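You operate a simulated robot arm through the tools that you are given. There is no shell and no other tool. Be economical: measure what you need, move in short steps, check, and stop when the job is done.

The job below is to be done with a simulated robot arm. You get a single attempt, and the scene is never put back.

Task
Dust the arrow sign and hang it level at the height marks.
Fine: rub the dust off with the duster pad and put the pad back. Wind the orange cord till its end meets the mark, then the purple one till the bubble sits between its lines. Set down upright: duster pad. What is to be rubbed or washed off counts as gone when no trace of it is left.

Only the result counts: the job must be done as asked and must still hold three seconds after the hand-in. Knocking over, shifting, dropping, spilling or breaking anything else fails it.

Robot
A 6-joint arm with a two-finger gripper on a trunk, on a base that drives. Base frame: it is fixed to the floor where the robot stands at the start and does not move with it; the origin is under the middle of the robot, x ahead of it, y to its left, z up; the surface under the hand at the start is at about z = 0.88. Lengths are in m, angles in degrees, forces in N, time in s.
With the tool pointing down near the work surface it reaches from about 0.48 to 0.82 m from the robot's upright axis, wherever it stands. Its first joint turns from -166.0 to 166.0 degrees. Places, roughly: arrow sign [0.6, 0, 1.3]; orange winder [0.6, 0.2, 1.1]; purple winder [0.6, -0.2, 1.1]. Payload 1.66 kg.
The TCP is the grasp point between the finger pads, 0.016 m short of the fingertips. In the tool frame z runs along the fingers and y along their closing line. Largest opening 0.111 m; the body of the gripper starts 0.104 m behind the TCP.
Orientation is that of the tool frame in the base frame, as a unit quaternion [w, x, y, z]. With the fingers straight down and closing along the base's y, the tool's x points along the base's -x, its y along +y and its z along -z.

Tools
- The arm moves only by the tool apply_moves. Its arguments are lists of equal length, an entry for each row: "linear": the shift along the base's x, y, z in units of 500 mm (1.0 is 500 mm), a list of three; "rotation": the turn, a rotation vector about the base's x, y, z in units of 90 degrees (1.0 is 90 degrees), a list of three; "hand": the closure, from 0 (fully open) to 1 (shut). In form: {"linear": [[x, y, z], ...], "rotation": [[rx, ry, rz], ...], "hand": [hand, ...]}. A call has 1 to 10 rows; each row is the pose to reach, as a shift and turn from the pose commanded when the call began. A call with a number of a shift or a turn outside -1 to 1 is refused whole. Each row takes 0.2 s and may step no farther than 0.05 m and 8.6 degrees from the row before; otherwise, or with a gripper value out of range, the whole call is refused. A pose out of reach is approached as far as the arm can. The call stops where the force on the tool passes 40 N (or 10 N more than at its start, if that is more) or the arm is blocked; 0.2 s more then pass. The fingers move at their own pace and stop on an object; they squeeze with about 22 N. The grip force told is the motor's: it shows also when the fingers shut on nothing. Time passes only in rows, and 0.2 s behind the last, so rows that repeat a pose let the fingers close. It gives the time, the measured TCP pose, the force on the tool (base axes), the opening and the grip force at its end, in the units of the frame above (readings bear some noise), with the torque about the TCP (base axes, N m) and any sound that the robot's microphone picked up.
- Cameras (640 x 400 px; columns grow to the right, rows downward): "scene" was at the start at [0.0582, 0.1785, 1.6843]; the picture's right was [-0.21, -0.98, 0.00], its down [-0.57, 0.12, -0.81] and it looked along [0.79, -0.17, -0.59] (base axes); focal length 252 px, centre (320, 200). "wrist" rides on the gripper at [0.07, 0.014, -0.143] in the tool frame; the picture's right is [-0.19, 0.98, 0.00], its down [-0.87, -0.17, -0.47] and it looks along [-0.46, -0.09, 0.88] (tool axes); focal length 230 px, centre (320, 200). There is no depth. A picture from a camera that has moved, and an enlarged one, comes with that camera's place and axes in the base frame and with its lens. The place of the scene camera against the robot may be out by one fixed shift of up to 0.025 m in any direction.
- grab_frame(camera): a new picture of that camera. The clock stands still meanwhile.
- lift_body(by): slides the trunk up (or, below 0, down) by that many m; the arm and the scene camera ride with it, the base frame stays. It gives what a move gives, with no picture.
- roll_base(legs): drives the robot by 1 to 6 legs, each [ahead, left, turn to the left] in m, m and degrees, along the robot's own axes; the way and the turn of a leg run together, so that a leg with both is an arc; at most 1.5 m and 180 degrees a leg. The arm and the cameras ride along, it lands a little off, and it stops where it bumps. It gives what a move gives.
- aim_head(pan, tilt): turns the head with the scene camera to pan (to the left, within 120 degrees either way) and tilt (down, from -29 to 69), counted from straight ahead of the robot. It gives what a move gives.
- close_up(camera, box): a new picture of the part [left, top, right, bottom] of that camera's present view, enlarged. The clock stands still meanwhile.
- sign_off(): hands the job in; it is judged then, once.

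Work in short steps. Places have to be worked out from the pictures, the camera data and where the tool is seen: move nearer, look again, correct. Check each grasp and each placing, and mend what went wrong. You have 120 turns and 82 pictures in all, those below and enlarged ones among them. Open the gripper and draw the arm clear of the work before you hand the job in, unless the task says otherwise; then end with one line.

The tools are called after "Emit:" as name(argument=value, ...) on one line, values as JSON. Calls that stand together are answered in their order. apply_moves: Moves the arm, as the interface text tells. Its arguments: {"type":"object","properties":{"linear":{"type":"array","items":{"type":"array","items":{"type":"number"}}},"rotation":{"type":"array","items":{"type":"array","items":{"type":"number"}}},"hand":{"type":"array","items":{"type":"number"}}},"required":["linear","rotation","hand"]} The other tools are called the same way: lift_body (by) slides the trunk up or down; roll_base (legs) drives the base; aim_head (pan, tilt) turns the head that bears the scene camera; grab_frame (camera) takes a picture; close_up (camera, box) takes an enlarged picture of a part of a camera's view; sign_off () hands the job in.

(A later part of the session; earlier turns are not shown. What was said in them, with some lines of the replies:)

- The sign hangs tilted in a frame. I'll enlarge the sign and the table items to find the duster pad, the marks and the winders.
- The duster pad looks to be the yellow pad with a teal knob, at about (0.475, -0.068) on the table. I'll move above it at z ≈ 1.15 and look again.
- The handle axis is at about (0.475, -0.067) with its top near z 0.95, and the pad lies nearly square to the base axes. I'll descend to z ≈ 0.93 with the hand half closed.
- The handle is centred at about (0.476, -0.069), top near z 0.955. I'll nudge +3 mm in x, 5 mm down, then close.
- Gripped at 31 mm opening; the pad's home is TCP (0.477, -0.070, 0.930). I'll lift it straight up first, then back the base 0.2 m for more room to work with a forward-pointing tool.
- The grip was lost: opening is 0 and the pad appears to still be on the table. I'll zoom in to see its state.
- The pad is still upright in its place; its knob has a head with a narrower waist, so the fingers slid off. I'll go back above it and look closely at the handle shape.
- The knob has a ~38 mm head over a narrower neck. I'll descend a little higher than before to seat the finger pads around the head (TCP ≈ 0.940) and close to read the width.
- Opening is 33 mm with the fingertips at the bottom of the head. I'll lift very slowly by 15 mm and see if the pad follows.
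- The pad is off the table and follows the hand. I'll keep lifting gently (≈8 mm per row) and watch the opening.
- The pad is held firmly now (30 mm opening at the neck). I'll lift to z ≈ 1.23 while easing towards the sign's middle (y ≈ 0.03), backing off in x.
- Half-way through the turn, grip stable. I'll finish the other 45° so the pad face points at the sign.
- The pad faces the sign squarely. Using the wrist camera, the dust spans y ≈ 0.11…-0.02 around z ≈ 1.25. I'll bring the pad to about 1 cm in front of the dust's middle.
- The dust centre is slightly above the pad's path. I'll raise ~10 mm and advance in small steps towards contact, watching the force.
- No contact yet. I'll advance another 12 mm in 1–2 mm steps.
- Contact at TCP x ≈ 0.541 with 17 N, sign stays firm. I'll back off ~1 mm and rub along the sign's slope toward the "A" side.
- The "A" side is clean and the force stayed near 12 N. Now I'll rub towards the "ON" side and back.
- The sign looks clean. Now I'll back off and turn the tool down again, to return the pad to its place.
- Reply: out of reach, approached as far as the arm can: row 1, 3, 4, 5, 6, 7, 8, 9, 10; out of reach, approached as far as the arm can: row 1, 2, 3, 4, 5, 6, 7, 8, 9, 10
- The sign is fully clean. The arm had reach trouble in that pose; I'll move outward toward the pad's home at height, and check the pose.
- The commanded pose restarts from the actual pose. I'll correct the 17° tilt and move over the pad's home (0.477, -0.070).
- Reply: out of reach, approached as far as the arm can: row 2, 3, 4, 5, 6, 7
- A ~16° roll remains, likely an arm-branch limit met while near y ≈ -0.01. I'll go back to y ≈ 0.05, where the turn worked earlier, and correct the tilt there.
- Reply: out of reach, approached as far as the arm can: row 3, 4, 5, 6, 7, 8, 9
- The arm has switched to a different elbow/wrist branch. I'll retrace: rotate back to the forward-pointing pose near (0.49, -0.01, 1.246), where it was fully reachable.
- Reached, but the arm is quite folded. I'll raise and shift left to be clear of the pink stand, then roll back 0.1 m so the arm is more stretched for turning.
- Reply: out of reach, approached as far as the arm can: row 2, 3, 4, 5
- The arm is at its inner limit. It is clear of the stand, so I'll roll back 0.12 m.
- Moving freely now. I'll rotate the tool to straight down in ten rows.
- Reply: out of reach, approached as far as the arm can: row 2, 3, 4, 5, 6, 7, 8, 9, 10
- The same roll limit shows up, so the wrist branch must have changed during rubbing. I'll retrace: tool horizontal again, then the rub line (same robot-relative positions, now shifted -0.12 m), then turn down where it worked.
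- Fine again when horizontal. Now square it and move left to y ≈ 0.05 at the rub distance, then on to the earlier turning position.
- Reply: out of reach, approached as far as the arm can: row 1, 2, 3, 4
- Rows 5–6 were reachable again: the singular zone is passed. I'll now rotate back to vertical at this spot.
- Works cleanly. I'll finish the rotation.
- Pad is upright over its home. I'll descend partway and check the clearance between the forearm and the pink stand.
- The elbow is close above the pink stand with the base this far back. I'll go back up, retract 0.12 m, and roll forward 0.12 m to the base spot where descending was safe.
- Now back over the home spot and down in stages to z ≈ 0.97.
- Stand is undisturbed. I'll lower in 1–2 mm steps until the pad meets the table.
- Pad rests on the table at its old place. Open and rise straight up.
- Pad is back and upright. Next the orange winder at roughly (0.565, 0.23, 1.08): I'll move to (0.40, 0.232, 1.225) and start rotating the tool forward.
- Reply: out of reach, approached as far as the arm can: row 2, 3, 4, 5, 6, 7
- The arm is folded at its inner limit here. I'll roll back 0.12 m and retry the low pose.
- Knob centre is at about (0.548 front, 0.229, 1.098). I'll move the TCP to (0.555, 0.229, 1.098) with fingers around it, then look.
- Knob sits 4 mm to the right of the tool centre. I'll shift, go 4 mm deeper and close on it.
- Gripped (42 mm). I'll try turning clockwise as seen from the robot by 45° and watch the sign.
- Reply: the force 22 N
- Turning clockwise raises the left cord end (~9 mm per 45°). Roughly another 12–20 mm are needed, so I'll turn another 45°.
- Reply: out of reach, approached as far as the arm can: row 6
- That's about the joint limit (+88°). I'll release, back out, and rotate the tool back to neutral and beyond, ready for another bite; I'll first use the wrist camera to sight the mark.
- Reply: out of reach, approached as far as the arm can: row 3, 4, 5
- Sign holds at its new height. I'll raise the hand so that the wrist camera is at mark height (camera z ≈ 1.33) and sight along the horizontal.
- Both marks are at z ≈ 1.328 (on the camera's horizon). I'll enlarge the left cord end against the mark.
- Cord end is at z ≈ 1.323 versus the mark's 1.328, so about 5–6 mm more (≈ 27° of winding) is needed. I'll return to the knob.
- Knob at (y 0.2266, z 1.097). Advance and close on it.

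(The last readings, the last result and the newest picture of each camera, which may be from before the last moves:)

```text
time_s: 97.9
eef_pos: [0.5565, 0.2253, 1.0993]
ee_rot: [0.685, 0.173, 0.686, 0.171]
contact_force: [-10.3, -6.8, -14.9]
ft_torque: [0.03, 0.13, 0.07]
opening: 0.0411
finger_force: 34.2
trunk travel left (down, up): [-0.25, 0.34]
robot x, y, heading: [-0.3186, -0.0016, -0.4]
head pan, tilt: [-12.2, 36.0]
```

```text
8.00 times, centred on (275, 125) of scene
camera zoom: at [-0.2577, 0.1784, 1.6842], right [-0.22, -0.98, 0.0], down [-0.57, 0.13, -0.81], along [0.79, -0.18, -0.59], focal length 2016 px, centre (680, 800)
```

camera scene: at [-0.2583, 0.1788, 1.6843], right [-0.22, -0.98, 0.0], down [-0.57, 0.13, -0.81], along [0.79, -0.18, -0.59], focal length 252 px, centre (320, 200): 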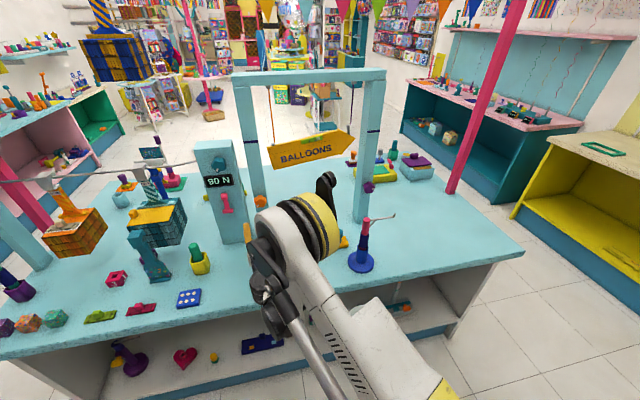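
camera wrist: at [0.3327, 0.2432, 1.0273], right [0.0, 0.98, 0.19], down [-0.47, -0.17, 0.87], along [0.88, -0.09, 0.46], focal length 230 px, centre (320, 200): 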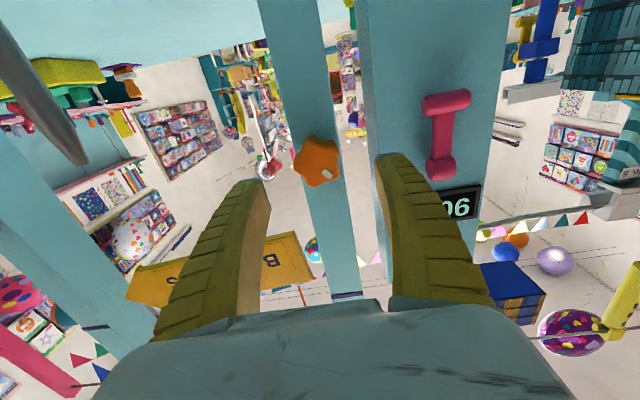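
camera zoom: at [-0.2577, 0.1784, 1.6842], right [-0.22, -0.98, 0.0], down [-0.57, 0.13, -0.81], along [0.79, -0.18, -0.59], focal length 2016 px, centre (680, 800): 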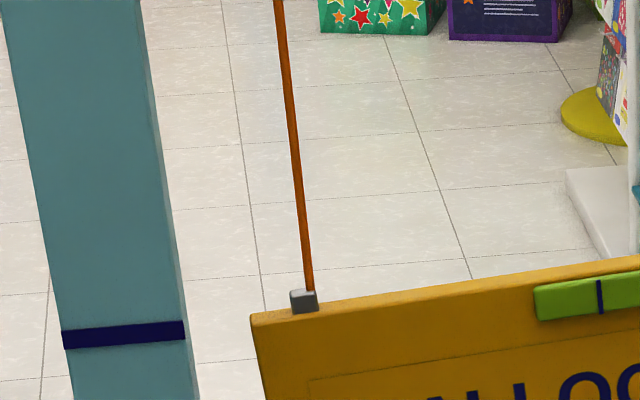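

Left cord end is now at ≈ 1.329, on the mark. I'll release, back out and raise the hand, before moving the base to the right for the purple winder.

Emit:
apply_moves(linear=[[0, 0, 0], [0, 0, 0], [-0.04, 0, 0], [-0.11, 0, 0], [-0.19, 0, 0], [-0.25, 0, 0.04]], rotation=[[0, 0, 0], [0, 0, 0], [0, 0, 0], [-0.08, 0, 0], [-0.16, 0, 0], [-0.24, 0, 0]], hand=[0.3, 0.3, 0.3, 0.3, 0.3, 0.3])

Emit:
apply_moves(linear=[[-0.04, 0, 0.06], [-0.08, 0, 0.14], [-0.08, 0, 0.22], [-0.08, 0, 0.3], [-0.08, 0, 0.38], [-0.08, 0, 0.46], [-0.08, 0, 0.54], [-0.08, 0, 0.56]], rotation=[[-0.07, 0, 0], [-0.07, 0, 0], [-0.07, 0, 0], [-0.07, 0, 0], [-0.07, 0, 0], [-0.07, 0, 0], [-0.07, 0, 0], [-0.07, 0, 0]], hand=[0.3, 0.3, 0.3, 0.3, 0.3, 0.3, 0.3, 0.3])

Emit:
grab_frame(camera="scene")

```text
time_s: 99.3
eef_pos: [0.4307, 0.2275, 1.1198]
ee_rot: [0.706, 0.041, 0.706, 0.038]
contact_force: [-0.7, -0.4, 0.5]
ft_torque: [-0.02, 0.01, 0.02]
opening: 0.0794
finger_force: 0.9
trunk travel left (down, up): [-0.25, 0.34]
robot x, y, heading: [-0.3185, -0.0014, -0.5]
head pan, tilt: [-12.2, 36.0]
```

```text
time_s: 101.1
eef_pos: [0.3898, 0.2255, 1.3999]
ee_rot: [0.707, 0.002, 0.707, 0.001]
contact_force: [0.2, -0.2, 0.1]
ft_torque: [-0.05, -0.01, -0.02]
opening: 0.0787
finger_force: 1.6
trunk travel left (down, up): [-0.25, 0.34]
robot x, y, heading: [-0.3173, 0.0003, -0.4]
head pan, tilt: [-12.2, 36.0]
```

```text
22 pictures are left
camera scene: at [-0.2582, 0.179, 1.6842], right [-0.22, -0.98, 0.0], down [-0.57, 0.13, -0.81], along [0.79, -0.18, -0.59], focal length 252 px, centre (320, 200)
```

scene: 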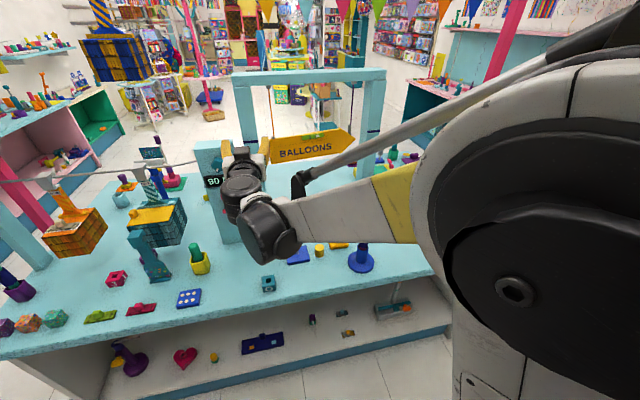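

The hand is well above everything. I'll drive 0.455 m to the right, keeping the same arm pose relative to the robot.

Emit:
roll_base(legs=[[0, -0.455, 0]])

Emit:
grab_frame(camera="wrist")

Emit:
grab_frame(camera="scene")

```text
time_s: 103.8
eef_pos: [0.3862, -0.225, 1.3989]
ee_rot: [0.707, 0.0, 0.707, 0.001]
contact_force: [1.0, -0.2, -0.6]
ft_torque: [0.03, -0.01, 0.06]
opening: 0.0793
finger_force: 1.0
trunk travel left (down, up): [-0.25, 0.34]
robot x, y, heading: [-0.3188, -0.4531, -0.2]
head pan, tilt: [-12.2, 36.0]
```

```text
21 pictures are left
camera wrist: at [0.2437, -0.2123, 1.3297], right [0.0, 0.98, 0.19], down [-0.47, -0.17, 0.87], along [0.88, -0.09, 0.46], focal length 230 px, centre (320, 200)
```

wrist: 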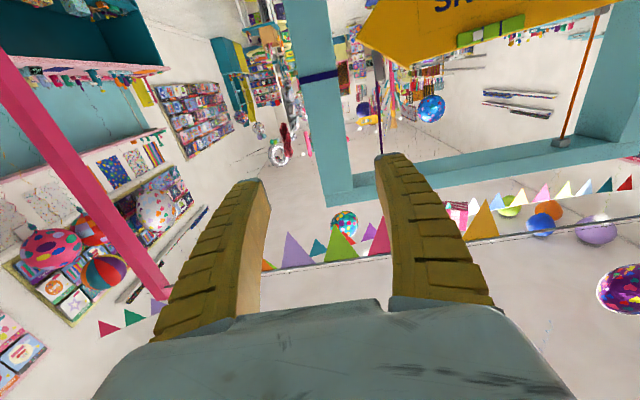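

```text
20 pictures are left
camera scene: at [-0.2609, -0.2758, 1.6844], right [-0.21, -0.98, 0.0], down [-0.57, 0.13, -0.81], along [0.79, -0.17, -0.59], focal length 252 px, centre (320, 200)
```

scene: 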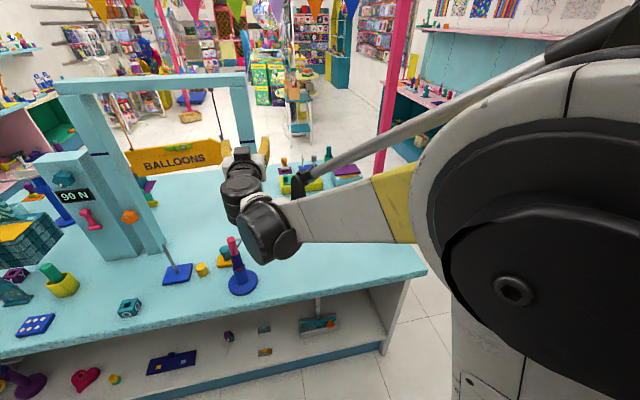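

The pink stand's hook arm lies under a level approach, so I'll come in with the tool pitched 45° down. First I'll check the bubble and how far off level the sign is.

Emit:
close_up(camera="scene", box=[110, 125, 238, 205])

Emit:
close_up(camera="wrist", box=[280, 0, 640, 150])

```text
5.00 times, centred on (174, 165) of scene
camera zoom: at [-0.2609, -0.2758, 1.6844], right [-0.21, -0.98, 0.0], down [-0.57, 0.13, -0.81], along [0.79, -0.17, -0.59], focal length 1260 px, centre (1050, 375)
```

zoom: 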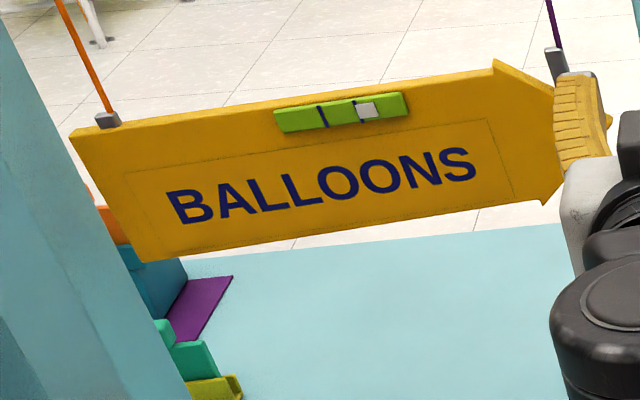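

```text
1.78 times, centred on (460, 75) of wrist
camera zoom: at [0.2437, -0.2123, 1.3297], right [0.0, 0.98, 0.19], down [-0.47, -0.17, 0.87], along [0.88, -0.09, 0.46], focal length 409 px, centre (71, 422)
```

zoom: 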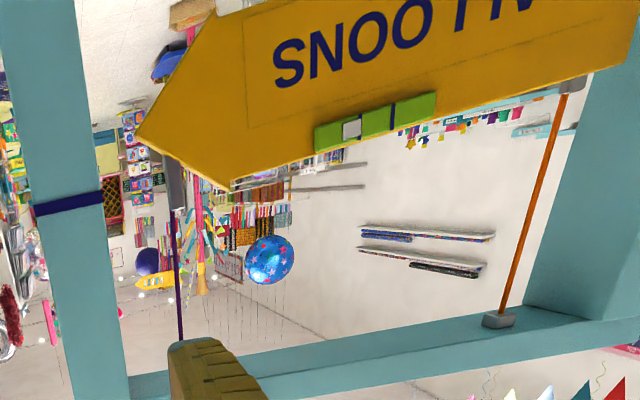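

The right cord end is about 20 mm higher than the left, so the purple cord must be let out by about a quarter turn. I'll pitch the tool 45° down and move to a pre-grasp at (0.475, -0.225, 1.175).

Emit:
apply_moves(linear=[[0.0, 0, 0], [0.01, 0, 0], [0.03, 0, 0], [0.05, 0, 0], [0.07, 0, -0.02], [0.1, 0, -0.06], [0.13, 0, -0.14], [0.16, 0, -0.23], [0.178, 0, -0.32], [0.178, 0, -0.4]], rotation=[[0, 0.083, 0], [0, 0.166, 0], [0, 0.25, 0], [0, 0.333, 0], [0, 0.416, 0], [0, 0.5, 0], [0, 0.5, 0], [0, 0.5, 0], [0, 0.5, 0], [0, 0.5, 0]], hand=[0.3, 0.3, 0.3, 0.3, 0.3, 0.3, 0.3, 0.3, 0.3, 0.3])

Emit:
grab_frame(camera="wrist")

```text
time_s: 106.0
eef_pos: [0.4774, -0.2245, 1.1973]
ee_rot: [0.382, 0.001, 0.924, 0.001]
contact_force: [0.0, 0.1, -0.7]
ft_torque: [-0.01, -0.01, 0.05]
opening: 0.0791
finger_force: 0.9
trunk travel left (down, up): [-0.25, 0.34]
robot x, y, heading: [-0.3215, -0.4528, -0.1]
head pan, tilt: [-12.2, 36.0]
```

```text
17 pictures are left
camera wrist: at [0.3262, -0.2109, 1.2488], right [0.14, 0.98, 0.14], down [0.28, -0.17, 0.94], along [0.95, -0.09, -0.3], focal length 230 px, centre (320, 200)
```

wrist: 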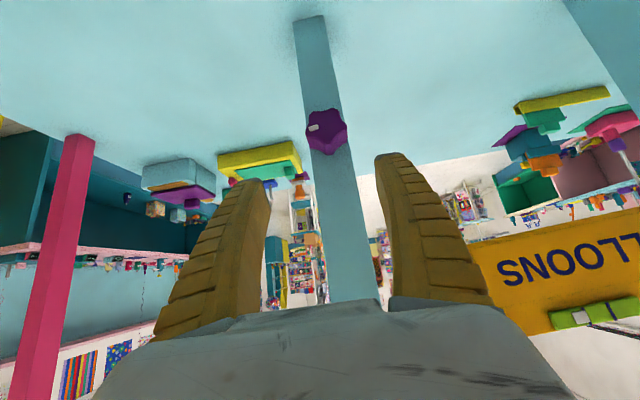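

Purple knob at (≈0.548 front, -0.215, 1.099). I'll align on the tool axis and advance along the 45° line to (0.55, -0.215, 1.098).

Emit:
apply_moves(linear=[[0, 0.01, -0.03], [0, 0.019, -0.053], [0.04, 0.019, -0.093], [0.08, 0.019, -0.133], [0.11, 0.019, -0.163], [0.13, 0.019, -0.183], [0.145, 0.019, -0.198], [0.145, 0.019, -0.198]], rotation=[[0, 0, 0], [0, 0, 0], [0, 0, 0], [0, 0, 0], [0, 0, 0], [0, 0, 0], [0, 0, 0], [0, 0, 0]], hand=[0.3, 0.3, 0.3, 0.3, 0.3, 0.3, 0.3, 0.3])

Emit:
grab_frame(camera="wrist")

```text
time_s: 107.8
eef_pos: [0.5475, -0.2167, 1.1009]
ee_rot: [0.383, 0.001, 0.924, 0.001]
contact_force: [-0.9, 0.2, 0.1]
ft_torque: [0.04, -0.01, 0.03]
opening: 0.079
finger_force: 1.2
trunk travel left (down, up): [-0.25, 0.34]
robot x, y, heading: [-0.3191, -0.4534, -0.1]
head pan, tilt: [-12.2, 36.0]
```

```text
16 pictures are left
camera wrist: at [0.3973, -0.2017, 1.1518], right [0.14, 0.98, 0.14], down [0.28, -0.17, 0.95], along [0.95, -0.09, -0.3], focal length 230 px, centre (320, 200)
```

wrist: 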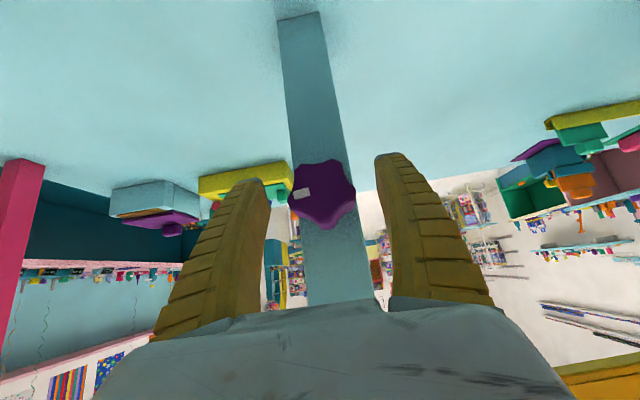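

Centred within 3 mm. I'll nudge, close, then try a 30° counter-clockwise turn and look at the sign.

Emit:
apply_moves(linear=[[0.004, 0.005, -0.004], [0.008, 0.005, -0.006], [0.008, 0.005, -0.006], [0.008, 0.005, -0.006], [0.008, 0.005, -0.006], [0.008, 0.005, -0.006]], rotation=[[0, 0, 0], [0, 0, 0], [0, 0, 0], [0, 0, 0], [0, 0, 0], [0, 0, 0]], hand=[0.3, 0.3, 0.6, 1, 1, 1])

Emit:
apply_moves(linear=[[0, 0, 0], [0, 0, 0], [0, 0, 0], [0, 0, 0], [0, 0, 0]], rotation=[[-0.08, 0, 0], [-0.16, 0, 0], [-0.25, 0, 0], [-0.33, 0, 0], [-0.33, 0, 0]], hand=[1, 1, 1, 1, 1])

Emit:
close_up(camera="scene", box=[110, 125, 270, 225])

```text
time_s: 109.2
eef_pos: [0.5527, -0.2146, 1.0977]
ee_rot: [0.382, 0.001, 0.924, 0.002]
contact_force: [-0.7, -8.6, -5.3]
ft_torque: [0.02, -0.36, 0.1]
opening: 0.0436
finger_force: 33.6
trunk travel left (down, up): [-0.25, 0.34]
robot x, y, heading: [-0.3209, -0.4534, -0.2]
head pan, tilt: [-12.2, 36.0]
```

```text
time_s: 110.5
eef_pos: [0.5517, -0.2155, 1.0985]
ee_rot: [0.369, -0.096, 0.894, -0.236]
contact_force: [-11.9, -18.3, -16.2]
ft_torque: [0.01, 0.11, 0.15]
opening: 0.0439
finger_force: 34.0
trunk travel left (down, up): [-0.25, 0.34]
robot x, y, heading: [-0.3237, -0.4539, 0.0]
head pan, tilt: [-12.2, 36.0]
```

```text
4.00 times, centred on (190, 175) of scene
camera zoom: at [-0.2605, -0.2772, 1.6844], right [-0.21, -0.98, 0.0], down [-0.57, 0.13, -0.81], along [0.79, -0.17, -0.59], focal length 1008 px, centre (840, 300)
```

zoom: 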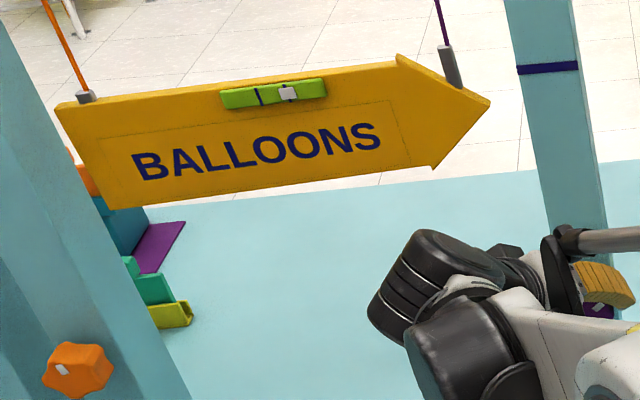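

Counter-clockwise lowers the right end and the bubble is moving in. To keep the hand clear of the pink stand I'll release here, back out, and re-grip with the hand swung to the right for another bite.

Emit:
apply_moves(linear=[[0, 0, 0], [0, 0, 0], [0, 0, 0], [-0.03, 0.015, 0.026], [-0.07, 0.035, 0.06], [-0.113, 0.057, 0.098]], rotation=[[0, 0, 0], [0, 0, 0], [0, 0, 0], [0, 0, 0], [0, 0, 0], [0, 0, 0]], hand=[0.3, 0.3, 0.3, 0.3, 0.3, 0.3])

Emit:
apply_moves(linear=[[0, -0.014, 0.006], [0, -0.028, 0.01], [0, -0.042, 0.014], [0, -0.057, 0.015], [0, -0.071, 0.014], [0, -0.085, 0.01], [0, -0.1, 0.006], [0, -0.112, 0]], rotation=[[0.083, 0, 0], [0.166, 0, 0], [0.25, 0, 0], [0.333, 0, 0], [0.416, 0, 0], [0.5, 0, 0], [0.583, 0, 0], [0.66, 0, 0]], hand=[0.3, 0.3, 0.3, 0.3, 0.3, 0.3, 0.3, 0.3])

Emit:
grab_frame(camera="wrist")

```text
time_s: 111.8
eef_pos: [0.4938, -0.1853, 1.1482]
ee_rot: [0.371, -0.097, 0.893, -0.235]
contact_force: [-0.2, 0.5, 0.8]
ft_torque: [-0.02, 0.03, 0.01]
opening: 0.0792
finger_force: 1.0
trunk travel left (down, up): [-0.25, 0.34]
robot x, y, heading: [-0.3176, -0.4518, -0.1]
head pan, tilt: [-12.2, 36.0]
```

```text
time_s: 113.7
eef_pos: [0.4962, -0.2412, 1.1473]
ee_rot: [0.369, 0.098, 0.893, 0.24]
contact_force: [0.2, -0.3, -0.8]
ft_torque: [0.0, 0.01, -0.01]
opening: 0.0789
finger_force: 1.3
trunk travel left (down, up): [-0.25, 0.34]
robot x, y, heading: [-0.3184, -0.4541, -0.1]
head pan, tilt: [-12.2, 36.0]
```

```text
14 pictures are left
camera wrist: at [0.3455, -0.2552, 1.1981], right [0.14, 0.78, 0.61], down [0.28, -0.62, 0.74], along [0.95, 0.07, -0.3], focal length 230 px, centre (320, 200)
```

wrist: 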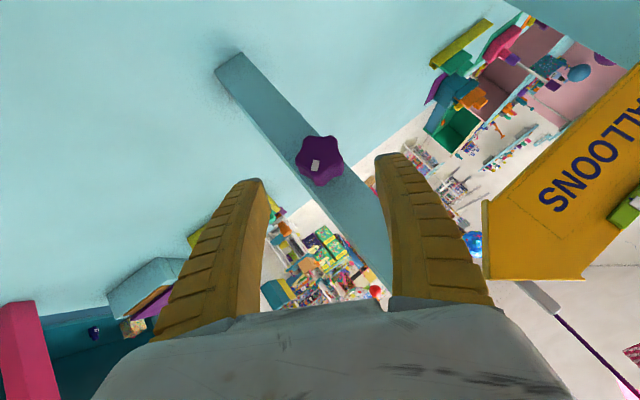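

Aligned. Advance along the tool axis, close, and turn 40° counter-clockwise.

Emit:
apply_moves(linear=[[0.03, 0.014, -0.026], [0.07, 0.033, -0.061], [0.1, 0.046, -0.087], [0.114, 0.053, -0.099], [0.114, 0.053, -0.099], [0.114, 0.053, -0.099], [0.114, 0.053, -0.099], [0.114, 0.053, -0.099]], rotation=[[0, 0, 0], [0, 0, 0], [0, 0, 0], [0, 0, 0], [0, 0, 0], [0, 0, 0], [0, 0, 0], [0, 0, 0]], hand=[0.3, 0.3, 0.3, 0.3, 0.6, 1, 1, 1])

Emit:
apply_moves(linear=[[0, 0, 0], [0, 0, 0], [0, 0, 0], [0, 0, 0], [0, 0, 0], [0, 0, 0]], rotation=[[-0.08, 0, 0], [-0.16, 0, 0], [-0.25, 0, 0], [-0.33, 0, 0], [-0.41, 0, 0], [-0.44, 0, 0]], hand=[1, 1, 1, 1, 1, 1])

Emit:
close_up(camera="scene", box=[110, 125, 270, 225])

```text
time_s: 115.5
eef_pos: [0.5522, -0.2142, 1.096]
ee_rot: [0.369, 0.099, 0.893, 0.238]
contact_force: [2.5, 1.3, 2.9]
ft_torque: [0.0, -0.04, 0.24]
opening: 0.0418
finger_force: 34.4
trunk travel left (down, up): [-0.25, 0.34]
robot x, y, heading: [-0.3207, -0.4537, -0.1]
head pan, tilt: [-12.2, 36.0]
```

```text
time_s: 116.8
eef_pos: [0.5518, -0.2175, 1.0969]
ee_rot: [0.379, -0.031, 0.921, -0.08]
contact_force: [-28.0, -13.7, -20.7]
ft_torque: [-0.02, 0.19, -0.02]
opening: 0.0421
finger_force: 33.9
trunk travel left (down, up): [-0.25, 0.34]
robot x, y, heading: [-0.3209, -0.4552, 0.2]
head pan, tilt: [-12.2, 36.0]
```

```text
4.00 times, centred on (190, 175) of scene
camera zoom: at [-0.2624, -0.2765, 1.6843], right [-0.21, -0.98, 0.0], down [-0.57, 0.13, -0.81], along [0.79, -0.17, -0.59], focal length 1008 px, centre (840, 300)
```

zoom: 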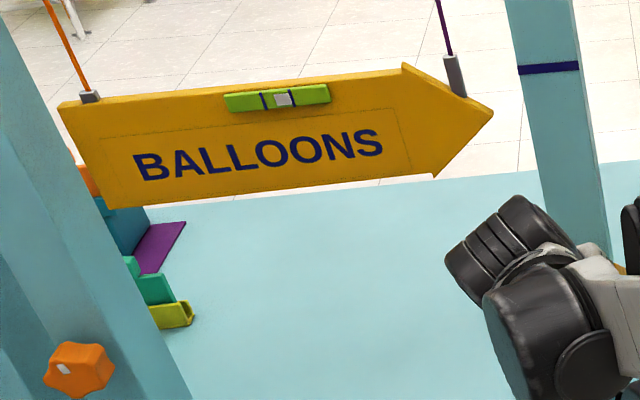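

Bubble is nearly in; about 28° more should centre it. Forces have built up, so I'll relax the hand position by 2 mm as I continue turning.

Emit:
apply_moves(linear=[[-0.004, -0.002, -0.004], [-0.006, -0.003, -0.005], [-0.006, -0.003, -0.005], [-0.006, -0.003, -0.005], [-0.006, -0.003, -0.005], [-0.006, -0.003, -0.005]], rotation=[[0, 0, 0], [-0.08, 0, 0], [-0.16, 0, 0], [-0.24, 0, 0], [-0.3, 0, 0], [-0.3, 0, 0]], hand=[1, 1, 1, 1, 1, 1])

Emit:
close_up(camera="scene", box=[110, 125, 270, 225])

```text
time_s: 118.3
eef_pos: [0.5511, -0.2182, 1.0964]
ee_rot: [0.365, -0.12, 0.876, -0.292]
contact_force: [0.5, -3.9, 9.4]
ft_torque: [0.04, 0.16, 0.24]
opening: 0.0422
finger_force: 33.9
trunk travel left (down, up): [-0.25, 0.34]
robot x, y, heading: [-0.3185, -0.4526, -0.2]
head pan, tilt: [-12.2, 36.0]
stopped in row 6: the force on the tool passed its limit at 49 N (the readings are from after the stop); the commanded pose is now the measured one
```

```text
4.00 times, centred on (190, 175) of scene
camera zoom: at [-0.2616, -0.2758, 1.6841], right [-0.21, -0.98, 0.0], down [-0.57, 0.13, -0.81], along [0.79, -0.17, -0.59], focal length 1008 px, centre (840, 300)
```

zoom: 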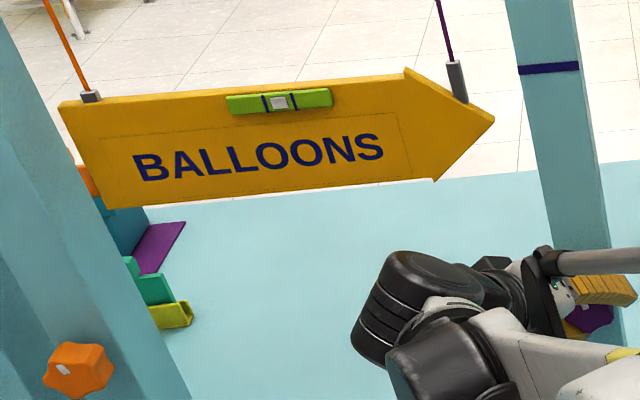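

Bubble is centred between its lines. Release and back out along the tool axis, then zoom on the level.

Emit:
apply_moves(linear=[[0, 0, 0], [0, 0, 0], [0, 0, 0], [-0.03, 0.018, 0.024], [-0.07, 0.042, 0.056], [-0.113, 0.06, 0.1], [-0.14, 0.03, 0.16], [-0.16, 0, 0.24]], rotation=[[0, 0, 0], [0, 0, 0], [0, 0, 0], [0, 0, 0], [0, 0, 0], [0.05, 0, 0], [0.13, 0, 0], [0.21, 0, 0]], hand=[0.3, 0.3, 0.3, 0.3, 0.3, 0.3, 0.3, 0.3])

Emit:
close_up(camera="scene", box=[120, 130, 240, 205])

```text
time_s: 120.1
eef_pos: [0.4698, -0.2163, 1.2162]
ee_rot: [0.38, -0.059, 0.912, -0.144]
contact_force: [-0.1, -0.5, 0.0]
ft_torque: [0.02, 0.0, 0.02]
opening: 0.0792
finger_force: 0.9
trunk travel left (down, up): [-0.25, 0.34]
robot x, y, heading: [-0.3219, -0.4538, -0.2]
head pan, tilt: [-12.2, 36.0]
```

```text
5.33 times, centred on (180, 168) of scene
camera zoom: at [-0.2618, -0.2763, 1.6845], right [-0.21, -0.98, 0.0], down [-0.57, 0.13, -0.81], along [0.79, -0.17, -0.59], focal length 1344 px, centre (1067, 373)
```

zoom: 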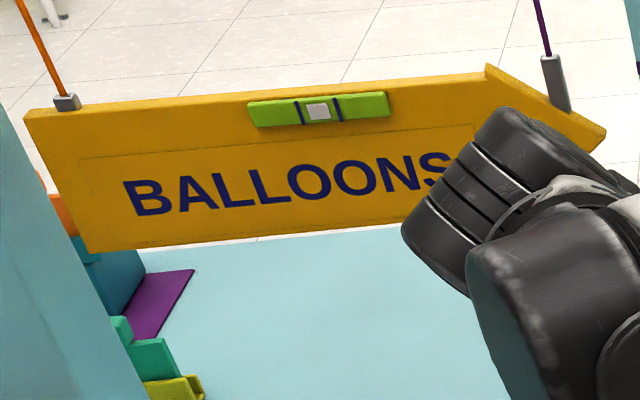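

Bubble is centred and the sign holds. I'll return the tool to level at z ≈ 1.40 to re-sight the cord ends against the marks.

Emit:
apply_moves(linear=[[-0.02, 0, 0.05], [-0.04, 0, 0.1], [-0.07, 0, 0.15], [-0.1, 0, 0.2], [-0.13, 0, 0.25], [-0.16, 0, 0.3], [-0.168, 0, 0.34], [-0.168, 0, 0.367]], rotation=[[0.027, -0.07, 0.011], [0.054, -0.14, 0.022], [0.081, -0.21, 0.033], [0.108, -0.28, 0.045], [0.134, -0.352, 0.056], [0.161, -0.422, 0.067], [0.188, -0.492, 0.078], [0.188, -0.492, 0.078]], hand=[0.3, 0.3, 0.3, 0.3, 0.3, 0.3, 0.3, 0.3])

Emit:
grab_frame(camera="wrist")

Emit:
close_up(camera="wrist", box=[280, 0, 640, 150])

```text
time_s: 121.9
eef_pos: [0.3863, -0.2164, 1.4006]
ee_rot: [0.706, 0.0, 0.708, -0.001]
contact_force: [0.2, -0.3, 0.6]
ft_torque: [-0.04, 0.01, -0.02]
opening: 0.0791
finger_force: 0.8
trunk travel left (down, up): [-0.25, 0.34]
robot x, y, heading: [-0.3191, -0.4546, -0.4]
head pan, tilt: [-12.2, 36.0]
```

```text
10 pictures are left
camera wrist: at [0.243, -0.2021, 1.33], right [0.0, 0.98, 0.19], down [-0.47, -0.17, 0.87], along [0.88, -0.09, 0.46], focal length 230 px, centre (320, 200)
```

wrist: 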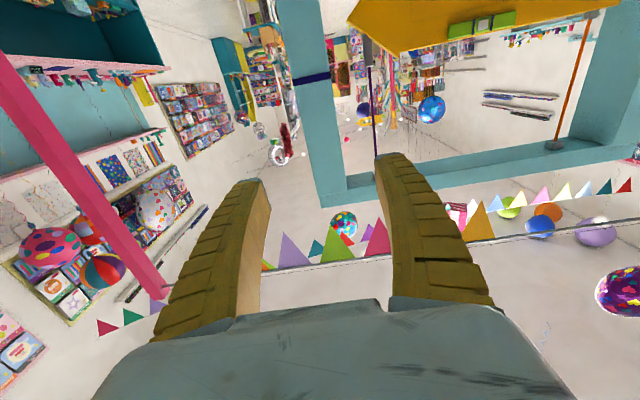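

```text
1.78 times, centred on (460, 75) of wrist
camera zoom: at [0.243, -0.2021, 1.33], right [0.0, 0.98, 0.19], down [-0.47, -0.17, 0.87], along [0.88, -0.09, 0.46], focal length 409 px, centre (71, 422)
```

zoom: 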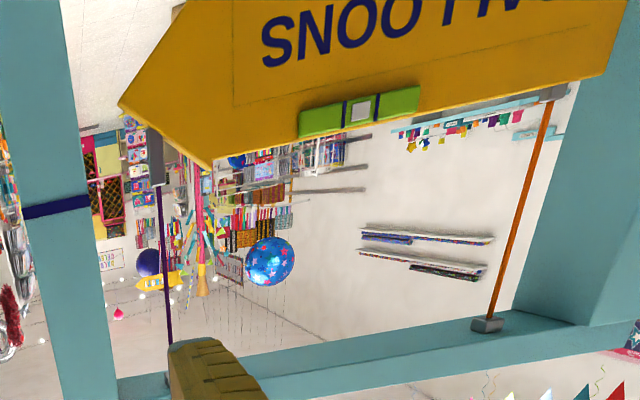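

Both cord ends and the right mark sit on the same horizon line. I'll enlarge to confirm to the millimetre.

Emit:
close_up(camera="wrist", box=[285, 60, 385, 122])

Emit:
close_up(camera="wrist", box=[540, 0, 640, 62])

```text
6.40 times, centred on (335, 91) of wrist
camera zoom: at [0.243, -0.2021, 1.33], right [0.0, 0.98, 0.19], down [-0.47, -0.17, 0.87], along [0.88, -0.09, 0.46], focal length 1472 px, centre (224, 898)
```

zoom: 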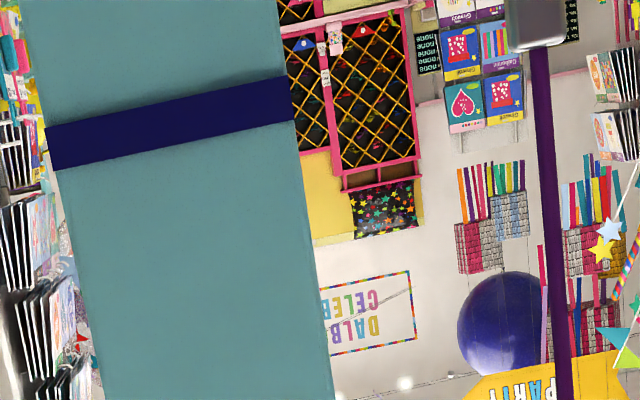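

```text
6.40 times, centred on (590, 31) of wrist
camera zoom: at [0.243, -0.2021, 1.33], right [0.0, 0.98, 0.19], down [-0.47, -0.17, 0.87], along [0.88, -0.09, 0.46], focal length 1472 px, centre (-1408, 1282)
```

zoom: 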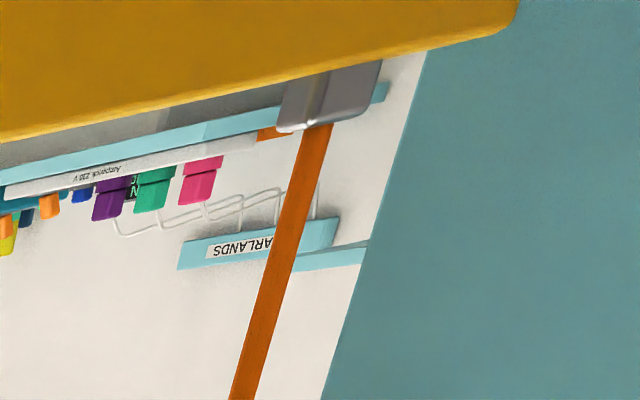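

Both cord ends are within about 1 mm of the marks. I'll open the gripper, back the robot away, and take a last look.

Emit:
apply_moves(linear=[[0, 0, 0], [0, 0, 0]], rotation=[[0, 0, 0], [0, 0, 0]], hand=[0, 0])

Emit:
roll_base(legs=[[-0.25, 0, 0]])

Emit:
aim_head(pan=8, tilt=30)

Emit:
grab_frame(camera="scene")

```text
time_s: 122.5
eef_pos: [0.3874, -0.2162, 1.4]
ee_rot: [0.706, 0.001, 0.708, -0.001]
contact_force: [0.0, -0.3, 0.0]
ft_torque: [0.02, 0.02, -0.03]
opening: 0.111
finger_force: 0.1
trunk travel left (down, up): [-0.25, 0.34]
robot x, y, heading: [-0.3164, -0.4515, -0.3]
head pan, tilt: [-12.2, 36.0]
```

```text
time_s: 124.3
eef_pos: [0.1332, -0.2128, 1.4007]
ee_rot: [0.706, -0.002, 0.708, 0.001]
contact_force: [-0.8, 0.8, 0.4]
ft_torque: [-0.02, 0.05, 0.01]
opening: 0.1109
finger_force: 0.1
trunk travel left (down, up): [-0.25, 0.34]
robot x, y, heading: [-0.573, -0.4521, 0.5]
head pan, tilt: [-12.2, 36.0]
```

```text
time_s: 125.2
eef_pos: [0.1329, -0.2121, 1.3988]
ee_rot: [0.706, -0.001, 0.708, 0.0]
contact_force: [0.8, 0.0, -0.5]
ft_torque: [-0.01, -0.02, 0.0]
opening: 0.1111
finger_force: 0.0
trunk travel left (down, up): [-0.25, 0.34]
robot x, y, heading: [-0.5724, -0.4522, 0.3]
head pan, tilt: [8.0, 30.0]
```

```text
6 pictures are left
camera scene: at [-0.5102, -0.2439, 1.6936], right [0.14, -0.99, 0.0], down [-0.5, -0.07, -0.87], along [0.86, 0.12, -0.5], focal length 252 px, centre (320, 200)
```

scene: 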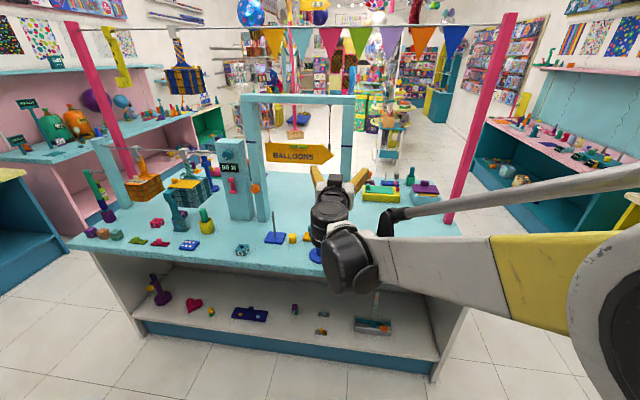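

The sign hangs level. I'll shift the arm right to uncover the pad and stand, and check them and the bubble once more.

Emit:
apply_moves(linear=[[0, -0.08, 0], [0, -0.16, 0], [0, -0.24, 0], [0, -0.32, 0], [0, -0.4, 0], [0, -0.4, 0]], rotation=[[0, 0, 0], [0, 0, 0], [0, 0, 0], [0, 0, 0], [0, 0, 0], [0, 0, 0]], hand=[0, 0, 0, 0, 0, 0])

Emit:
close_up(camera="scene", box=[235, 130, 375, 270])

Emit:
close_up(camera="scene", box=[250, 130, 350, 180])

```text
time_s: 126.6
eef_pos: [0.1351, -0.4099, 1.3995]
ee_rot: [0.706, -0.002, 0.708, 0.001]
contact_force: [0.2, 0.4, -0.2]
ft_torque: [0.02, -0.01, 0.02]
opening: 0.111
finger_force: 0.1
trunk travel left (down, up): [-0.25, 0.34]
robot x, y, heading: [-0.5738, -0.4528, -0.1]
head pan, tilt: [8.0, 30.0]
```

```text
2.86 times, centred on (305, 200) of scene
camera zoom: at [-0.5101, -0.2433, 1.6936], right [0.14, -0.99, 0.0], down [-0.49, -0.07, -0.87], along [0.86, 0.12, -0.5], focal length 720 px, centre (363, 200)
```

zoom: 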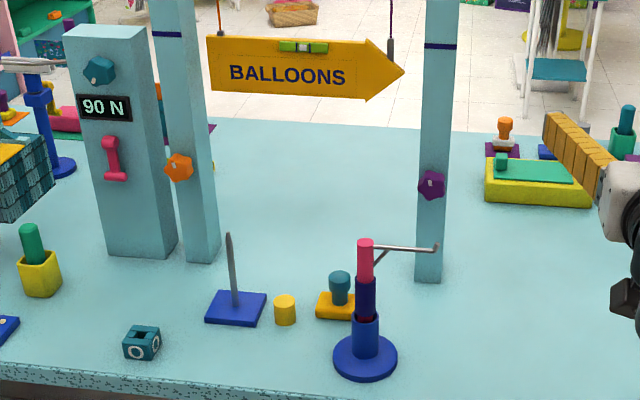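

```text
6.40 times, centred on (300, 155) of scene
camera zoom: at [-0.5101, -0.2433, 1.6936], right [0.14, -0.99, 0.0], down [-0.49, -0.07, -0.87], along [0.86, 0.12, -0.5], focal length 1613 px, centre (448, 488)
```

zoom: 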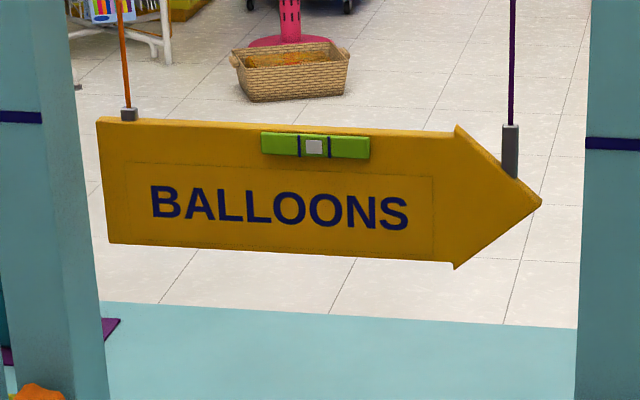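

The sign is clean and the bubble is between its lines. The pad is upright in its place, and nothing else has been disturbed, so I'm handing in.

Emit:
sign_off()

```text
The job is handed in.
```

The arrow sign is dusted with no dust visible, hangs level with the bubble between its lines and both cord ends within about 1–2 mm of the height marks, and the duster pad is back upright in its place.
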